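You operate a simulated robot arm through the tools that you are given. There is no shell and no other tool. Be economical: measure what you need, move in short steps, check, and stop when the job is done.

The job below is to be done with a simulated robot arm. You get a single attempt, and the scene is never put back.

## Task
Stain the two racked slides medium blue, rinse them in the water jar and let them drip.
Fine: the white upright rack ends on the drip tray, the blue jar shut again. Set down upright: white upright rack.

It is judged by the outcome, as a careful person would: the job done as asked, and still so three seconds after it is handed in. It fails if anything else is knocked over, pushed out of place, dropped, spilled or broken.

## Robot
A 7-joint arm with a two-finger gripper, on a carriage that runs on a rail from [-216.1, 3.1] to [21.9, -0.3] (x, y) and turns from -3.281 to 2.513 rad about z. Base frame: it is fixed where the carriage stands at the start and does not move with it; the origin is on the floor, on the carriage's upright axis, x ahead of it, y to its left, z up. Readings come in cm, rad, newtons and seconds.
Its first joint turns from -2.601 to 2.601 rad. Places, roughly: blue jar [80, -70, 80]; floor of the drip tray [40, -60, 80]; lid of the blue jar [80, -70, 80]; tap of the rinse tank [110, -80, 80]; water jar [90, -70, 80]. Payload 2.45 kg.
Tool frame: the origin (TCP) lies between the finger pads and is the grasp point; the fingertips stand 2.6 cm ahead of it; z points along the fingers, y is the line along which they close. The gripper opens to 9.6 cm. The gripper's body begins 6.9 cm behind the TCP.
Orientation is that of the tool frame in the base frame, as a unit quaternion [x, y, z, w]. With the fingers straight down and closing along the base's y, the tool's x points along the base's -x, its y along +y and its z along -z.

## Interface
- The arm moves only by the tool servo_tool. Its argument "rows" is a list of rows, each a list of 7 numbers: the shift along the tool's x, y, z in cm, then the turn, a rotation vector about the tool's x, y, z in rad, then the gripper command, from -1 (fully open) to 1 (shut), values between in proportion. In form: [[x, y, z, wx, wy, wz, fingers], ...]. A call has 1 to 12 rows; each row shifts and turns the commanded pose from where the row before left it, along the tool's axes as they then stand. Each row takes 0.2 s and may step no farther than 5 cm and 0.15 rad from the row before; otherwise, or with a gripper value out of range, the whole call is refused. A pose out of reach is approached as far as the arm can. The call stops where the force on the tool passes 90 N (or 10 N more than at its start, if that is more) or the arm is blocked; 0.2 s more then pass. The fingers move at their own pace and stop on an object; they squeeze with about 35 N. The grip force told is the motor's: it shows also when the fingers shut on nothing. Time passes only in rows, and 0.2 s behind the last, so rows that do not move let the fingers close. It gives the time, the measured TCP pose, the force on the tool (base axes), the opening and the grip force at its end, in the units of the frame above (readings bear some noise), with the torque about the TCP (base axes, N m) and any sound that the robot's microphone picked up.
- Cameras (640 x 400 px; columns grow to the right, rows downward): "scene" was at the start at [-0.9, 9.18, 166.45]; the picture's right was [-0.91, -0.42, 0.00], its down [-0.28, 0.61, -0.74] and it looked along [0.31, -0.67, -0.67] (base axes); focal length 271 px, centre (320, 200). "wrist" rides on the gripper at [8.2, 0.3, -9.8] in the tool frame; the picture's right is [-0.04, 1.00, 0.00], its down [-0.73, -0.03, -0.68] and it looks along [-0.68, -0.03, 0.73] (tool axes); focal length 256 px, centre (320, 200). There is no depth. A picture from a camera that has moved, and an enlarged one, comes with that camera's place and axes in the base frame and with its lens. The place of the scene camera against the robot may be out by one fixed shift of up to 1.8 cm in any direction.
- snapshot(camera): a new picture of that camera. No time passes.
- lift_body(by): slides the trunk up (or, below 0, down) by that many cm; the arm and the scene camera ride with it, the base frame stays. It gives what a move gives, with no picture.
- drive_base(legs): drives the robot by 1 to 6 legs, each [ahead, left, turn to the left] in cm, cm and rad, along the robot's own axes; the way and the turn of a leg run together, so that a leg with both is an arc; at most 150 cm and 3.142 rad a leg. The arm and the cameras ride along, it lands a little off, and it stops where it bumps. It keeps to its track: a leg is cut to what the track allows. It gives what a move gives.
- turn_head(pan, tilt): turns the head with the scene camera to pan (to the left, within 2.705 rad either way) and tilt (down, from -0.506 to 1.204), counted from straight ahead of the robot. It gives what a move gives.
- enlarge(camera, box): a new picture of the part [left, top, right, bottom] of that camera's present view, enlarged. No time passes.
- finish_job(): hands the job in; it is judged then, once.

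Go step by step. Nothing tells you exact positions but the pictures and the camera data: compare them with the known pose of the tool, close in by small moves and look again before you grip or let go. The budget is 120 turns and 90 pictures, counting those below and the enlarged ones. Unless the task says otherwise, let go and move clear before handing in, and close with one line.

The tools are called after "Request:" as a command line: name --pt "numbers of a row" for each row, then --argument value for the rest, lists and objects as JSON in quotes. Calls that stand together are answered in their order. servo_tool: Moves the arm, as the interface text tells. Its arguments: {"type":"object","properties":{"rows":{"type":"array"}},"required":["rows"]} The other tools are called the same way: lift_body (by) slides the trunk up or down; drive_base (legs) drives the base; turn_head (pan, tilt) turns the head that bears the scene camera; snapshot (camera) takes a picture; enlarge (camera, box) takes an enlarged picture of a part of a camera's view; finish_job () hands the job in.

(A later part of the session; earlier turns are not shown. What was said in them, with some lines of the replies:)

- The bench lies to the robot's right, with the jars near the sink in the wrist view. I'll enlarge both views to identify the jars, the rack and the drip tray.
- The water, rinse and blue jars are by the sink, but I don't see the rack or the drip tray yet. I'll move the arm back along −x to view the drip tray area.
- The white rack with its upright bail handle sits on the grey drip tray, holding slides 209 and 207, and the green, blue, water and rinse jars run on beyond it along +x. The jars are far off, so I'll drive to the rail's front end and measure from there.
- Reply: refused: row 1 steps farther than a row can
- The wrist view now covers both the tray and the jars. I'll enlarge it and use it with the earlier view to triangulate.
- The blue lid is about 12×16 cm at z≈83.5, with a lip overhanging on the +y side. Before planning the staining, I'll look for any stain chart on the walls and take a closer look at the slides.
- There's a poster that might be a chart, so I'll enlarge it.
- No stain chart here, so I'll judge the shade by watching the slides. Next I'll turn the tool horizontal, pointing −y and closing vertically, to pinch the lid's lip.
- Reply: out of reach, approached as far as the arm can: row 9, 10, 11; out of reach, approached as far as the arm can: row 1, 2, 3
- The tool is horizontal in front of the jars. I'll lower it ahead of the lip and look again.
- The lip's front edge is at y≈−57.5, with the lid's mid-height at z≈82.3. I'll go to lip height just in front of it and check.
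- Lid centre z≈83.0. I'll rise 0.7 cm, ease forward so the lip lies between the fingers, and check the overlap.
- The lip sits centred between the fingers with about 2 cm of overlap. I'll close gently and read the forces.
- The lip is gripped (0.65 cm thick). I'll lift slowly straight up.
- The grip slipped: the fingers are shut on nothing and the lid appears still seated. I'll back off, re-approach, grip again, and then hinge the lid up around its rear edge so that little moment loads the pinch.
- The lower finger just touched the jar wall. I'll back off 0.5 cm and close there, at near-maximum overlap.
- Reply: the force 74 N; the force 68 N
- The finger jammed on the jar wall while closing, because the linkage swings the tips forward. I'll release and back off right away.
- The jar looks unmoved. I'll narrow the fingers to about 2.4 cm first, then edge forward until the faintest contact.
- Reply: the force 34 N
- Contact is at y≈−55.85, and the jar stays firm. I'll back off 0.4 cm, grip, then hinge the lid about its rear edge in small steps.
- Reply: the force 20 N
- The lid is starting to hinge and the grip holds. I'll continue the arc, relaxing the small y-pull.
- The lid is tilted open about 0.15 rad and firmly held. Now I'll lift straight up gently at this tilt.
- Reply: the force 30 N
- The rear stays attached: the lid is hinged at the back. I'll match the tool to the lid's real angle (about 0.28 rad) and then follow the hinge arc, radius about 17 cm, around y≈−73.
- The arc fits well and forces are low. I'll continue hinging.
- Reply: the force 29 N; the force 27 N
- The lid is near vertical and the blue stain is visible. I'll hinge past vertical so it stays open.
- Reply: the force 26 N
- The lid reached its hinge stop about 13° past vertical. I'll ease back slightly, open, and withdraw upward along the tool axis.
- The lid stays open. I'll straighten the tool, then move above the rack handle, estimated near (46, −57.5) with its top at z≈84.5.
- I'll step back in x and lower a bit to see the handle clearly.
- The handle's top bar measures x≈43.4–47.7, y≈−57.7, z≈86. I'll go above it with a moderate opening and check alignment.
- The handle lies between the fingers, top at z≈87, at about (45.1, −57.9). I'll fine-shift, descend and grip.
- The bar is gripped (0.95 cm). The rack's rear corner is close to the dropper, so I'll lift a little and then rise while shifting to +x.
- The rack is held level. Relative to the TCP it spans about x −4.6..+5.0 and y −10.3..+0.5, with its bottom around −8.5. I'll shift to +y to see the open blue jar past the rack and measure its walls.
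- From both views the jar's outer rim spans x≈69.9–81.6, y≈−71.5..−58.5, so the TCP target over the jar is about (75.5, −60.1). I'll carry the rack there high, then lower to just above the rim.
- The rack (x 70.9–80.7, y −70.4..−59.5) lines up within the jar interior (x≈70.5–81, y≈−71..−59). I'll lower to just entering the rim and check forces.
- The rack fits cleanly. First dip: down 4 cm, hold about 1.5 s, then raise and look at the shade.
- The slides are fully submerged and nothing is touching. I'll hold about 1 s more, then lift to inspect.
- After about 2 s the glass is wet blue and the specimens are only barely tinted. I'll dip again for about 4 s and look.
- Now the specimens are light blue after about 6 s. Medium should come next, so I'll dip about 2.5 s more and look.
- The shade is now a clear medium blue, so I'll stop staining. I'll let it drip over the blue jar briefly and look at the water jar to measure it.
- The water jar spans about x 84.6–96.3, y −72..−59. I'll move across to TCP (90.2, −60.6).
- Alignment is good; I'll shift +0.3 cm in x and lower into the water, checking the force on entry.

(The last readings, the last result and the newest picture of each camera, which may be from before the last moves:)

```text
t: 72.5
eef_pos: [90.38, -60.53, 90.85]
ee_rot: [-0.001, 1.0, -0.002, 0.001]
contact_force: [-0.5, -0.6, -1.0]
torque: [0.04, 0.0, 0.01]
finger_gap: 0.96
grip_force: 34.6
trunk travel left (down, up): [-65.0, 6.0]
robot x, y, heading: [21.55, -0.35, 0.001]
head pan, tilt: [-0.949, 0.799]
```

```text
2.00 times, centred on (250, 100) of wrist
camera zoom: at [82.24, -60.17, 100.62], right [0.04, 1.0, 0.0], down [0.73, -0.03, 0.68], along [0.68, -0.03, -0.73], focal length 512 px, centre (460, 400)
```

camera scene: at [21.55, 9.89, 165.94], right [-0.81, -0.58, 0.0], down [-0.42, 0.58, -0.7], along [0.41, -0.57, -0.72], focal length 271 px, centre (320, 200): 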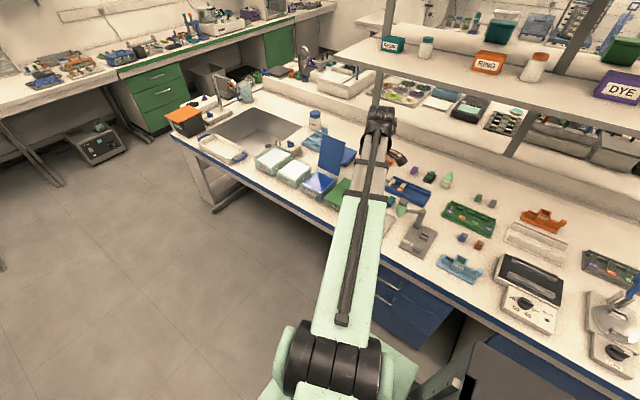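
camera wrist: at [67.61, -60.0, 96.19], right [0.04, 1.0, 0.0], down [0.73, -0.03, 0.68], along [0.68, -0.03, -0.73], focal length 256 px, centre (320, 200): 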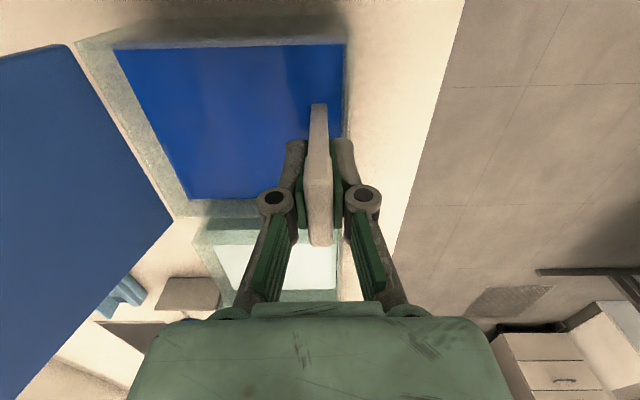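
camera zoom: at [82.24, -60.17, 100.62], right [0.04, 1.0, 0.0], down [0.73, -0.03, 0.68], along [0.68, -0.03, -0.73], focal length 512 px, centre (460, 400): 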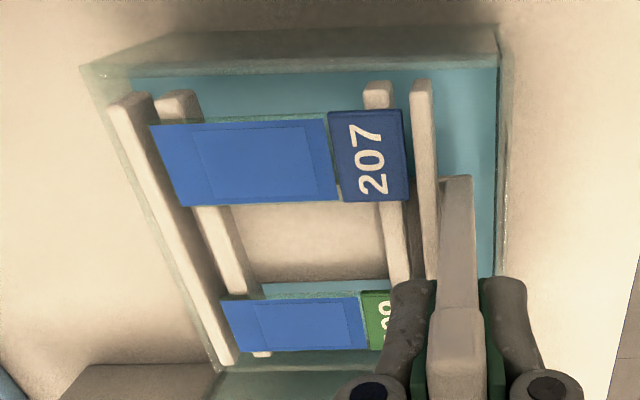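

The water has taken up dye, but the glass film is still blue. I'll rinse longer, with some gentle agitation.

Request:
servo_tool --pt "0 0 1.5 0 0 0 1" --pt "0 0 1.5 0 0 0 1" --pt "0 0 1.3 0 0 0 1" --pt "0 0 0 0 0 0 1" --pt "0 0 -0.5 0 0 0 1" --pt "0 0 0.5 0 0 0 1" --pt "0 0 -0.5 0 0 0 1" --pt "0 0 0.5 0 0 0 1" --pt "0 0 0 0 0 0 1" --pt "0 0 0 0 0 0 1" --pt "0 0 0 0 0 0 1" --pt "0 0 0 0 0 0 1"

Request:
servo_tool --pt "0 0 0 0 0 0 1" --pt "0 0 0 0 0 0 1" --pt "0 0 0 0 0 0 1" --pt "0 0 0 0 0 0 1" --pt "0 0 0 0 0 0 1" --pt "0 0 0 0 0 0 1" --pt "0 0 0 0 0 0 1" --pt "0 0 0 0 0 0 1" --pt "0 0 -1.4 0 0 0 1" --pt "0 0 -1.4 0 0 0 1" --pt "0 0 -1.5 0 0 0 1" --pt "0 0 0 0 0 0 1"

Request:
enlarge --camera "wrist" --box '[130, 0, 370, 200]'

```text
t: 75.1
eef_pos: [90.36, -60.49, 86.36]
ee_rot: [-0.001, 1.0, -0.001, 0.0]
contact_force: [-0.1, 0.1, -0.2]
torque: [0.05, -0.01, 0.02]
finger_gap: 1.0
grip_force: 35.0
trunk travel left (down, up): [-65.0, 6.0]
robot x, y, heading: [21.41, -0.18, 0.006]
head pan, tilt: [-0.949, 0.799]
```

```text
t: 77.7
eef_pos: [90.23, -60.58, 90.97]
ee_rot: [-0.001, 1.0, -0.001, 0.0]
contact_force: [0.1, -0.5, -1.1]
torque: [0.05, -0.03, 0.02]
finger_gap: 0.96
grip_force: 34.6
trunk travel left (down, up): [-65.0, 6.0]
robot x, y, heading: [21.1, -0.37, 0.002]
head pan, tilt: [-0.949, 0.799]
```

```text
2.00 times, centred on (250, 100) of wrist
camera zoom: at [82.12, -60.33, 100.68], right [0.04, 1.0, 0.0], down [0.73, -0.03, 0.68], along [0.68, -0.03, -0.73], focal length 512 px, centre (460, 400)
```

zoom: 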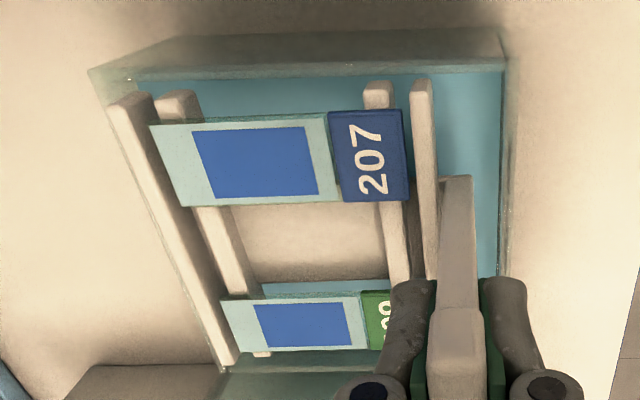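

The film rinsed off and the specimens hold medium blue. I'll let them drip over the water jar for about 4 s, then carry the rack back high towards the tray.

Request:
servo_tool --pt "0 0 -0.8 0 0 0 1" --pt "0 0 0 0 0 0 1" --pt "0 0 0 0 0 0 1" --pt "0 0 0 0 0 0 1" --pt "0 0 0 0 0 0 1" --pt "0 0 0 0 0 0 1" --pt "0 0 0 0 0 0 1" --pt "0 0 0 0 0 0 1" --pt "0 0 0 0 0 0 1" --pt "0 0 0 0 0 0 1" --pt "0 0 0 0 0 0 1" --pt "0 0 0 0 0 0 1"

Request:
servo_tool --pt "0 0 0 0 0 0 1" --pt "0 0 0 0 0 0 1" --pt "0 0 0 0 0 0 1" --pt "0 0 0 0 0 0 1" --pt "0 0 0 0 0 0 1" --pt "0 0 0 0 0 0 1" --pt "0 0 0 0 0 0 1" --pt "0 0 0 0 0 0 1" --pt "0 0 -2 0 0 0 1" --pt "0 0 -3 0 0 0 1" --pt "0 0 -3 0 0 0 1" --pt "0 0.8 -3 0 0 0 1"

Request:
servo_tool --pt "3 0.5 0 0 0 0 1" --pt "4 0.5 0 0 0 0 1" --pt "4 0.5 0 0 0 0 1" --pt "4.5 0.5 0 0 0 0 1" --pt "4.5 0 0 0 0 0 1" --pt "4.5 0 0 0 0 0 1" --pt "4.5 0 0 0 0 0 1" --pt "4.5 0 0 0 0 0 1" --pt "4 0 0 0 0 0 1" --pt "4 0 0 0 0 0 1" --pt "0 0 0 0 0 0 1"

Request:
snapshot --camera "wrist"

```text
t: 80.3
eef_pos: [90.26, -60.75, 91.65]
ee_rot: [0.0, 1.0, -0.001, -0.001]
contact_force: [-0.5, -0.3, -1.4]
torque: [0.01, 0.0, 0.01]
finger_gap: 0.96
grip_force: 34.7
trunk travel left (down, up): [-65.0, 6.0]
robot x, y, heading: [21.3, -0.24, 0.002]
head pan, tilt: [-0.949, 0.799]
```

```text
t: 82.9
eef_pos: [90.35, -59.99, 102.4]
ee_rot: [0.0, 1.0, -0.001, 0.001]
contact_force: [-0.6, -0.1, -1.6]
torque: [0.03, -0.02, 0.01]
finger_gap: 0.95
grip_force: 35.5
trunk travel left (down, up): [-65.0, 6.0]
robot x, y, heading: [21.27, -0.31, 0.002]
head pan, tilt: [-0.949, 0.799]
```

```text
t: 85.3
eef_pos: [48.59, -57.69, 102.59]
ee_rot: [-0.001, 1.0, -0.001, 0.0]
contact_force: [-0.3, -1.0, -1.0]
torque: [0.04, 0.0, -0.01]
finger_gap: 0.98
grip_force: 34.7
trunk travel left (down, up): [-65.0, 6.0]
robot x, y, heading: [20.92, -0.46, 0.001]
head pan, tilt: [-0.949, 0.799]
```

```text
17 pictures are left
camera wrist: at [40.49, -57.41, 112.44], right [0.04, 1.0, 0.0], down [0.73, -0.03, 0.68], along [0.68, -0.03, -0.73], focal length 256 px, centre (320, 200)
```

wrist: 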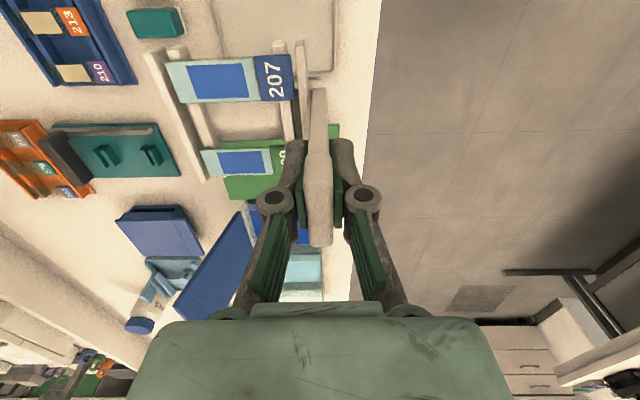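

Now I'll descend along the reverse of the lift path to the tray, stopping just above contact.

Request:
servo_tool --pt "0 0 3 0 0 0 1" --pt "0 0 3 0 0 0 1" --pt "0 0 3 0 0 0 1" --pt "0 0 2.3 0 0 0 1" --pt "1 0 1.5 0 0 0 1" --pt "1 -0.1 1 0 0 0 1" --pt "1 0 1 0 0 0 1" --pt "0.5 0 0.8 0 0 0 1" --pt "0 0 0.4 0 0 0 1"

Request:
enlarge --camera "wrist" --box '[110, 0, 370, 200]'

```text
t: 87.3
eef_pos: [45.19, -57.85, 86.75]
ee_rot: [-0.001, 1.0, -0.002, 0.001]
contact_force: [0.2, -0.4, -1.3]
torque: [0.05, -0.02, 0.02]
finger_gap: 0.96
grip_force: 34.8
trunk travel left (down, up): [-65.0, 6.0]
robot x, y, heading: [21.38, -0.14, 0.001]
head pan, tilt: [-0.949, 0.799]
```

```text
2.00 times, centred on (240, 100) of wrist
camera zoom: at [37.1, -57.6, 96.53], right [0.04, 1.0, 0.0], down [0.73, -0.03, 0.68], along [0.68, -0.03, -0.73], focal length 512 px, centre (480, 400)
```

zoom: 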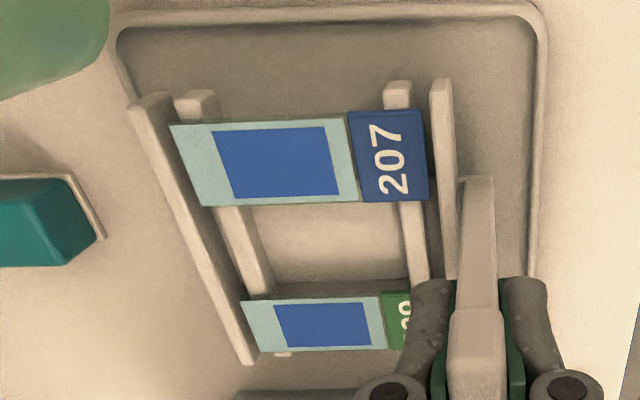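

Request:
servo_tool --pt "0.15 0.05 0.8 0 0 0 1" --pt "0 0 0.4 0 0 0 1" --pt "0 0 0.25 0 0 0 1" --pt "0 0 0 0 0 0 1"

Request:
snapshot --camera "wrist"

```text
t: 88.3
eef_pos: [45.22, -57.84, 85.2]
ee_rot: [-0.001, 1.0, -0.003, 0.0]
contact_force: [-0.4, -0.6, 1.5]
torque: [-0.01, 0.12, 0.0]
finger_gap: 0.95
grip_force: 35.3
trunk travel left (down, up): [-65.0, 6.0]
robot x, y, heading: [21.1, -0.48, 0.002]
head pan, tilt: [-0.949, 0.799]
```

```text
15 pictures are left
camera wrist: at [36.97, -57.53, 95.02], right [0.04, 1.0, 0.0], down [0.73, -0.03, 0.68], along [0.68, -0.03, -0.73], focal length 256 px, centre (320, 200)
```

wrist: 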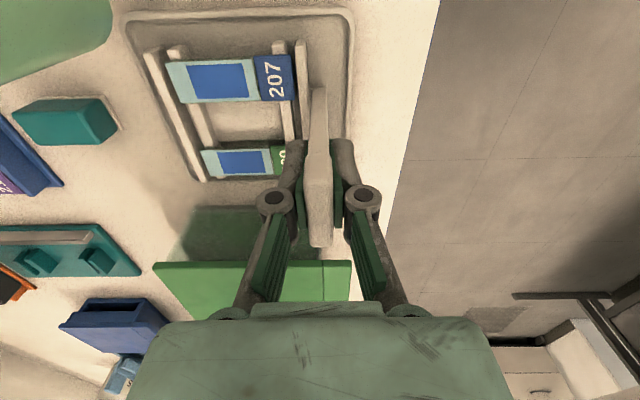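

The rack sits in the tray just as before and the force shows it's supported. I'll open slightly and rise straight up.

Request:
servo_tool --pt "0 0 0 0 0 0 0.8" --pt "0 0 0 0 0 0 0.5" --pt "0 0 0 0 0 0 0.4" --pt "0 0 -1.5 0 0 0 0.4" --pt "0 0 -2 0 0 0 0.4" --pt "0 0 -3 0 0 0 0.4" --pt "0 0 -4 0 0 0 0.4" --pt "0 0 -4 0 0 0 0.4" --pt "0 0 -4 0 0 0 0.4"

Request:
snapshot --camera "wrist"

```text
t: 90.3
eef_pos: [45.15, -57.77, 103.66]
ee_rot: [-0.001, 1.0, -0.001, 0.0]
contact_force: [0.1, -0.4, 0.3]
torque: [0.01, -0.03, 0.01]
finger_gap: 2.88
grip_force: 0.1
trunk travel left (down, up): [-65.0, 6.0]
robot x, y, heading: [21.21, -0.37, 0.002]
head pan, tilt: [-0.949, 0.799]
```

```text
14 pictures are left
camera wrist: at [37.02, -57.46, 113.52], right [0.04, 1.0, 0.0], down [0.73, -0.03, 0.68], along [0.68, -0.03, -0.73], focal length 256 px, centre (320, 200)
```

wrist: 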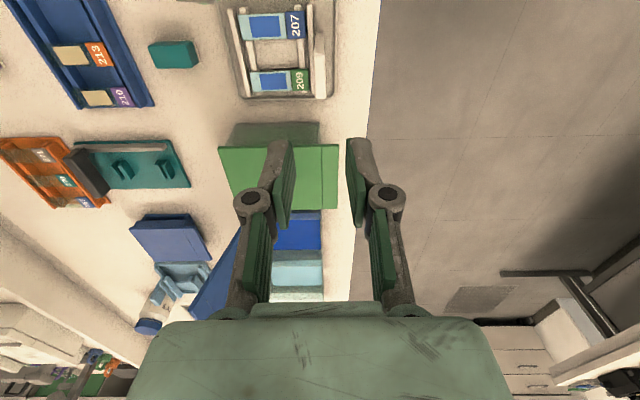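

The rack with its medium-blue slides stands on the tray. Now I'll shut the blue jar: over to the open lid, tilted to match it.

Request:
servo_tool --pt "-3.8 -2.5 -1 0 0 0 0.4" --pt "-3.8 -2.5 -1 0 0 0 0.4" --pt "-3.8 -2.5 -1 0 0 0 0.4" --pt "-3.8 -2.5 -1 0 0 0 0.4" --pt "-3.8 -2.5 0 0 0 0 0.4" --pt "-3.8 -2.6 0 0 0 0 0.4" --pt "-3.8 -2.7 0 0 0 0 0.3" --pt "-4 -2.7 0 0 0 0 0.3" --pt "0 0 0 -0.126 0 0 0.3" --pt "0 0 0 -0.126 0 0 0.3" --pt "0 0 0 0 0 0 0.3"

Request:
snapshot --camera "wrist"

```text
t: 92.7
eef_pos: [75.51, -78.07, 107.81]
ee_rot: [-0.001, 0.992, 0.126, 0.0]
contact_force: [0.3, 0.4, -0.4]
torque: [0.02, 0.01, -0.03]
finger_gap: 3.37
grip_force: 0.2
trunk travel left (down, up): [-65.0, 6.0]
robot x, y, heading: [21.33, -0.24, -0.001]
head pan, tilt: [-0.949, 0.799]
```

```text
13 pictures are left
camera wrist: at [67.36, -80.25, 117.41], right [0.04, 0.97, 0.25], down [0.73, -0.2, 0.65], along [0.68, 0.16, -0.72], focal length 256 px, centre (320, 200)
```

wrist: 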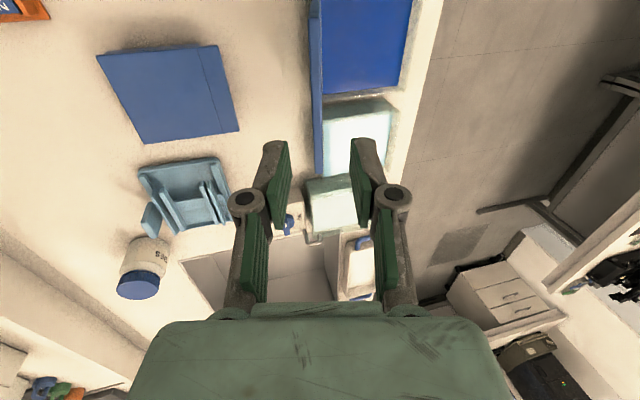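

The lid edge is centred between the fingers. I'll advance 8 cm along the tool axis and grip.

Request:
servo_tool --pt "0 0 3 0 0 0 0.3" --pt "0 0 2.5 0 0 0 0.3" --pt "0 0 1.5 0 0 0 0.3" --pt "0 0 1.2 0 0 0 0.3" --pt "0 0 0 0 0 0 0.7" --pt "0 0 0 0 0 0 1" --pt "0 0 0 0 0 0 1" --pt "0 0 0 0 0 0 1"

Request:
snapshot --camera "wrist"

```text
t: 94.5
eef_pos: [75.81, -76.3, 99.71]
ee_rot: [0.0, 0.992, 0.124, 0.0]
contact_force: [0.5, -1.3, 1.6]
torque: [-0.14, 0.06, -0.79]
finger_gap: 0.69
grip_force: 34.9
trunk travel left (down, up): [-65.0, 6.0]
robot x, y, heading: [21.1, -0.18, -0.001]
head pan, tilt: [-0.949, 0.799]
```

```text
12 pictures are left
camera wrist: at [67.63, -78.37, 109.41], right [0.04, 0.97, 0.25], down [0.73, -0.2, 0.65], along [0.68, 0.16, -0.72], focal length 256 px, centre (320, 200)
```

wrist: 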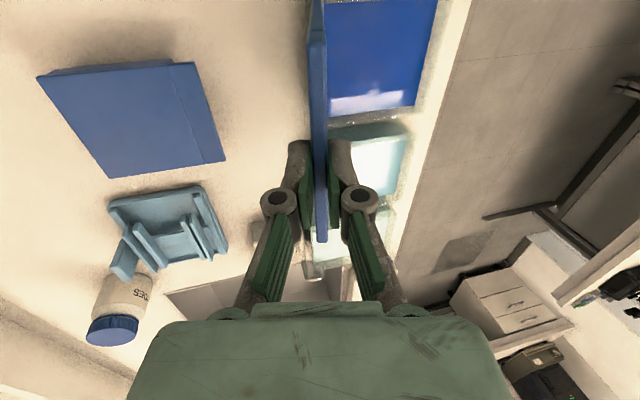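

Gripped. Now I'll follow the hinge arc in reverse, checking forces along the way.

Request:
servo_tool --pt "0 1.67 0.08 0.1 0 0 1" --pt "0 1.67 0.08 0.1 0 0 1" --pt "0 1.67 0.08 0.1 0 0 1" --pt "0 1.67 0.08 0.1 0 0 1" --pt "0 1.67 0.08 0.1 0 0 1" --pt "0 1.67 0.08 0.1 0 0 1" --pt "0 0 0 0 0 0 1"

```text
t: 96.1
eef_pos: [75.82, -66.3, 99.19]
ee_rot: [-0.001, 0.984, -0.176, 0.001]
contact_force: [6.7, 3.2, 7.6]
torque: [0.13, -0.34, -0.73]
finger_gap: 0.66
grip_force: 35.0
trunk travel left (down, up): [-65.0, 6.0]
robot x, y, heading: [21.28, -0.22, 0.004]
head pan, tilt: [-0.949, 0.799]
```

Request:
servo_tool --pt "0 1.68 0.0 0.1 0 0 1" --pt "0 1.68 0.06 0.1 0 0 1" --pt "0 1.68 0.07 0.1 0 0 1" --pt "0 1.68 0.07 0.1 0 0 1" --pt "0 1.68 0.07 0.1 0 0 1" --pt "0 1.68 0.07 0.1 0 0 1" --pt "0 0 0 0 0 0 1"

```text
t: 97.7
eef_pos: [76.02, -58.25, 93.28]
ee_rot: [-0.001, 0.889, -0.458, 0.002]
contact_force: [21.4, -2.0, -3.2]
torque: [0.16, -0.77, 0.11]
finger_gap: 0.69
grip_force: 34.8
trunk travel left (down, up): [-65.0, 6.0]
robot x, y, heading: [21.12, -0.34, 0.003]
head pan, tilt: [-0.949, 0.799]
```

Request:
servo_tool --pt "-0.1 1.69 0.05 0.1 0 0 1" --pt "-0.1 1.69 0.07 0.1 0 0 1" --pt "0 1.69 0.07 0.1 0 0 1" --pt "0 1.69 0.07 0.1 0 0 1" --pt "0 0 0 0 0 0 1"

```text
t: 98.9
eef_pos: [76.05, -55.5, 87.3]
ee_rot: [-0.001, 0.78, -0.625, 0.0]
contact_force: [6.9, 2.8, -0.3]
torque: [0.27, -0.21, -0.5]
finger_gap: 0.67
grip_force: 35.4
trunk travel left (down, up): [-65.0, 6.0]
robot x, y, heading: [21.26, 0.04, 0.003]
head pan, tilt: [-0.949, 0.799]
```

Request:
servo_tool --pt "0 1.0 0.03 0.06 0 0 1" --pt "0 1.0 0.03 0.06 0 0 1" --pt "0 1.0 0.02 0.06 0 0 1" --pt "0 0.6 0 0.03 0 0 1" --pt "0 0 0 0 0 0 1"

Request:
enlarge --camera "wrist" --box '[220, 0, 480, 300]'

```text
t: 100.1
eef_pos: [76.06, -54.83, 83.97]
ee_rot: [-0.001, 0.71, -0.705, 0.001]
contact_force: [5.1, 25.8, -1.2]
torque: [0.32, -0.05, -0.25]
finger_gap: 0.67
grip_force: 34.8
trunk travel left (down, up): [-65.0, 6.0]
robot x, y, heading: [21.34, -0.07, 0.002]
head pan, tilt: [-0.949, 0.799]
```

```text
1.33 times, centred on (350, 150) of wrist
camera zoom: at [67.86, -45.1, 83.67], right [0.04, 0.01, -1.0], down [0.73, 0.68, 0.03], along [0.68, -0.73, 0.02], focal length 341 px, centre (280, 267)
```

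zoom: 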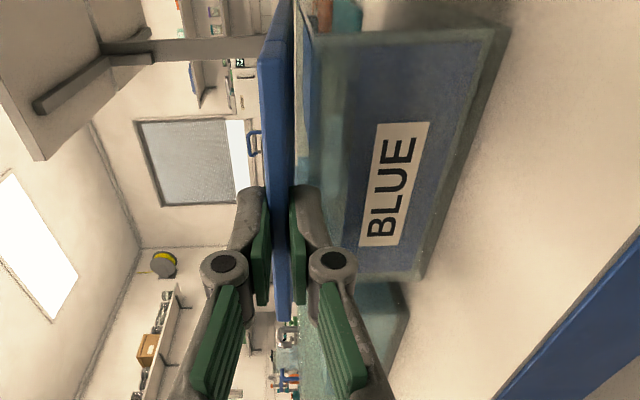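

The lid is almost shut, about 0.8 cm to go. I'll relax the y-push and lower the last bit.

Request:
servo_tool --pt "0 0.3 -0.35 0.01 0 0 1" --pt "0 0.4 -0.1 0 0 0 1" --pt "0 0 0 0 0 0 1"

```text
t: 100.9
eef_pos: [76.03, -54.81, 82.94]
ee_rot: [0.001, -0.707, 0.707, 0.0]
contact_force: [21.1, -19.5, 8.0]
torque: [-0.19, -0.05, 0.54]
finger_gap: 0.69
grip_force: 35.0
trunk travel left (down, up): [-65.0, 6.0]
robot x, y, heading: [21.23, -0.37, 0.002]
head pan, tilt: [-0.949, 0.799]
```

The lid is seated at z≈82.95 with a light upward reaction. I'll open and withdraw straight back.

Request:
servo_tool --pt "0 -0.1 0.15 0 0 0 1" --pt "0 0 0 0 0 0 0.7" --pt "0 0 0 0 0 0 0.5" --pt "0 0 -2 0 0 0 0.5" --pt "0 0 -4 0 0 0 0.5" --pt "0 -3 -3 0 0 0 0.5" --pt "0 -4 0 0 0 0 0.5" --pt "0 -4 0 0 0 0 0.5" --pt "0 -4 0 0 0 0 0.5"

Request:
snapshot --camera "scene"

Request:
enlarge --camera "scene" --box '[240, 130, 440, 250]'

```text
t: 102.9
eef_pos: [76.18, -45.77, 98.22]
ee_rot: [0.0, -0.707, 0.707, -0.001]
contact_force: [-0.2, 0.1, -0.1]
torque: [-0.01, -0.01, 0.02]
finger_gap: 2.39
grip_force: 0.0
trunk travel left (down, up): [-65.0, 6.0]
robot x, y, heading: [21.54, -0.53, 0.002]
head pan, tilt: [-0.949, 0.799]
```

```text
10 pictures are left
camera scene: at [21.54, 9.89, 165.94], right [-0.81, -0.58, 0.0], down [-0.42, 0.58, -0.7], along [0.41, -0.57, -0.72], focal length 271 px, centre (320, 200)
```

scene: 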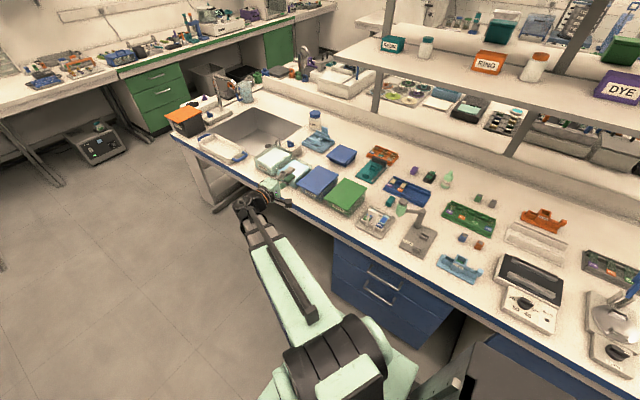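

```text
3.20 times, centred on (340, 190) of scene
camera zoom: at [21.54, 9.89, 165.94], right [-0.81, -0.58, 0.0], down [-0.42, 0.58, -0.7], along [0.41, -0.57, -0.72], focal length 867 px, centre (256, 232)
```

zoom: 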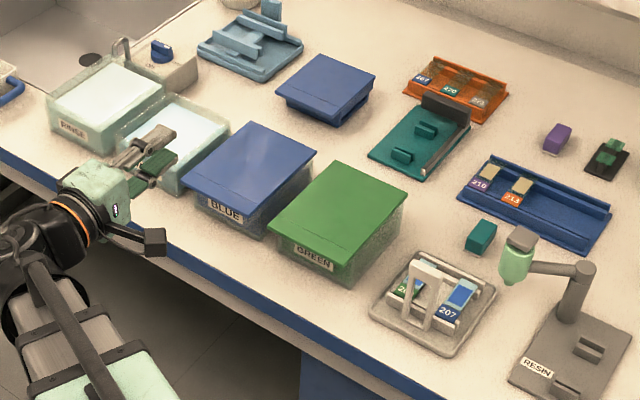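

Everything appears in place; one close look to confirm the lid is fully seated.

Request:
enlarge --camera "scene" --box '[290, 160, 350, 210]'

Request:
enlarge --camera "scene" --box '[345, 195, 405, 245]'

```text
8.00 times, centred on (320, 185) of scene
camera zoom: at [21.54, 9.89, 165.94], right [-0.81, -0.58, 0.0], down [-0.42, 0.58, -0.7], along [0.41, -0.57, -0.72], focal length 2167 px, centre (320, 320)
```

zoom: 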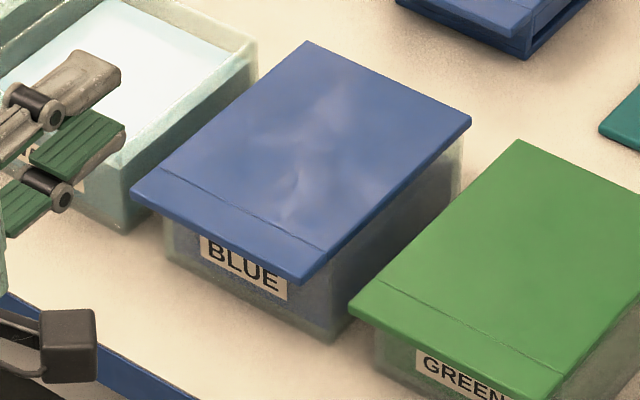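

```text
8.00 times, centred on (375, 220) of scene
camera zoom: at [21.54, 9.89, 165.94], right [-0.81, -0.58, 0.0], down [-0.42, 0.58, -0.7], along [0.41, -0.57, -0.72], focal length 2167 px, centre (-120, 40)
```

zoom: 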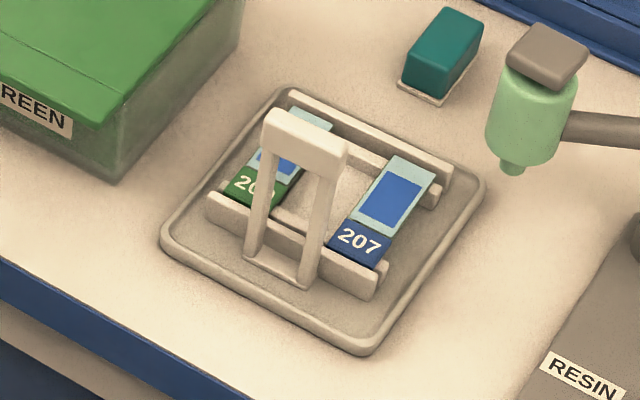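

The blue lid is shut flat, and the rack stands upright on the drip tray with both slides medium blue. The gripper is clear, so I'm handing in.

Request:
finish_job

```text
The job is handed in.
```

Both slides are stained medium blue, judged by eye after about 8 s in the stain. They were rinsed in the water jar and dripped over it, and the upright rack now stands on the drip tray with the blue jar shut.
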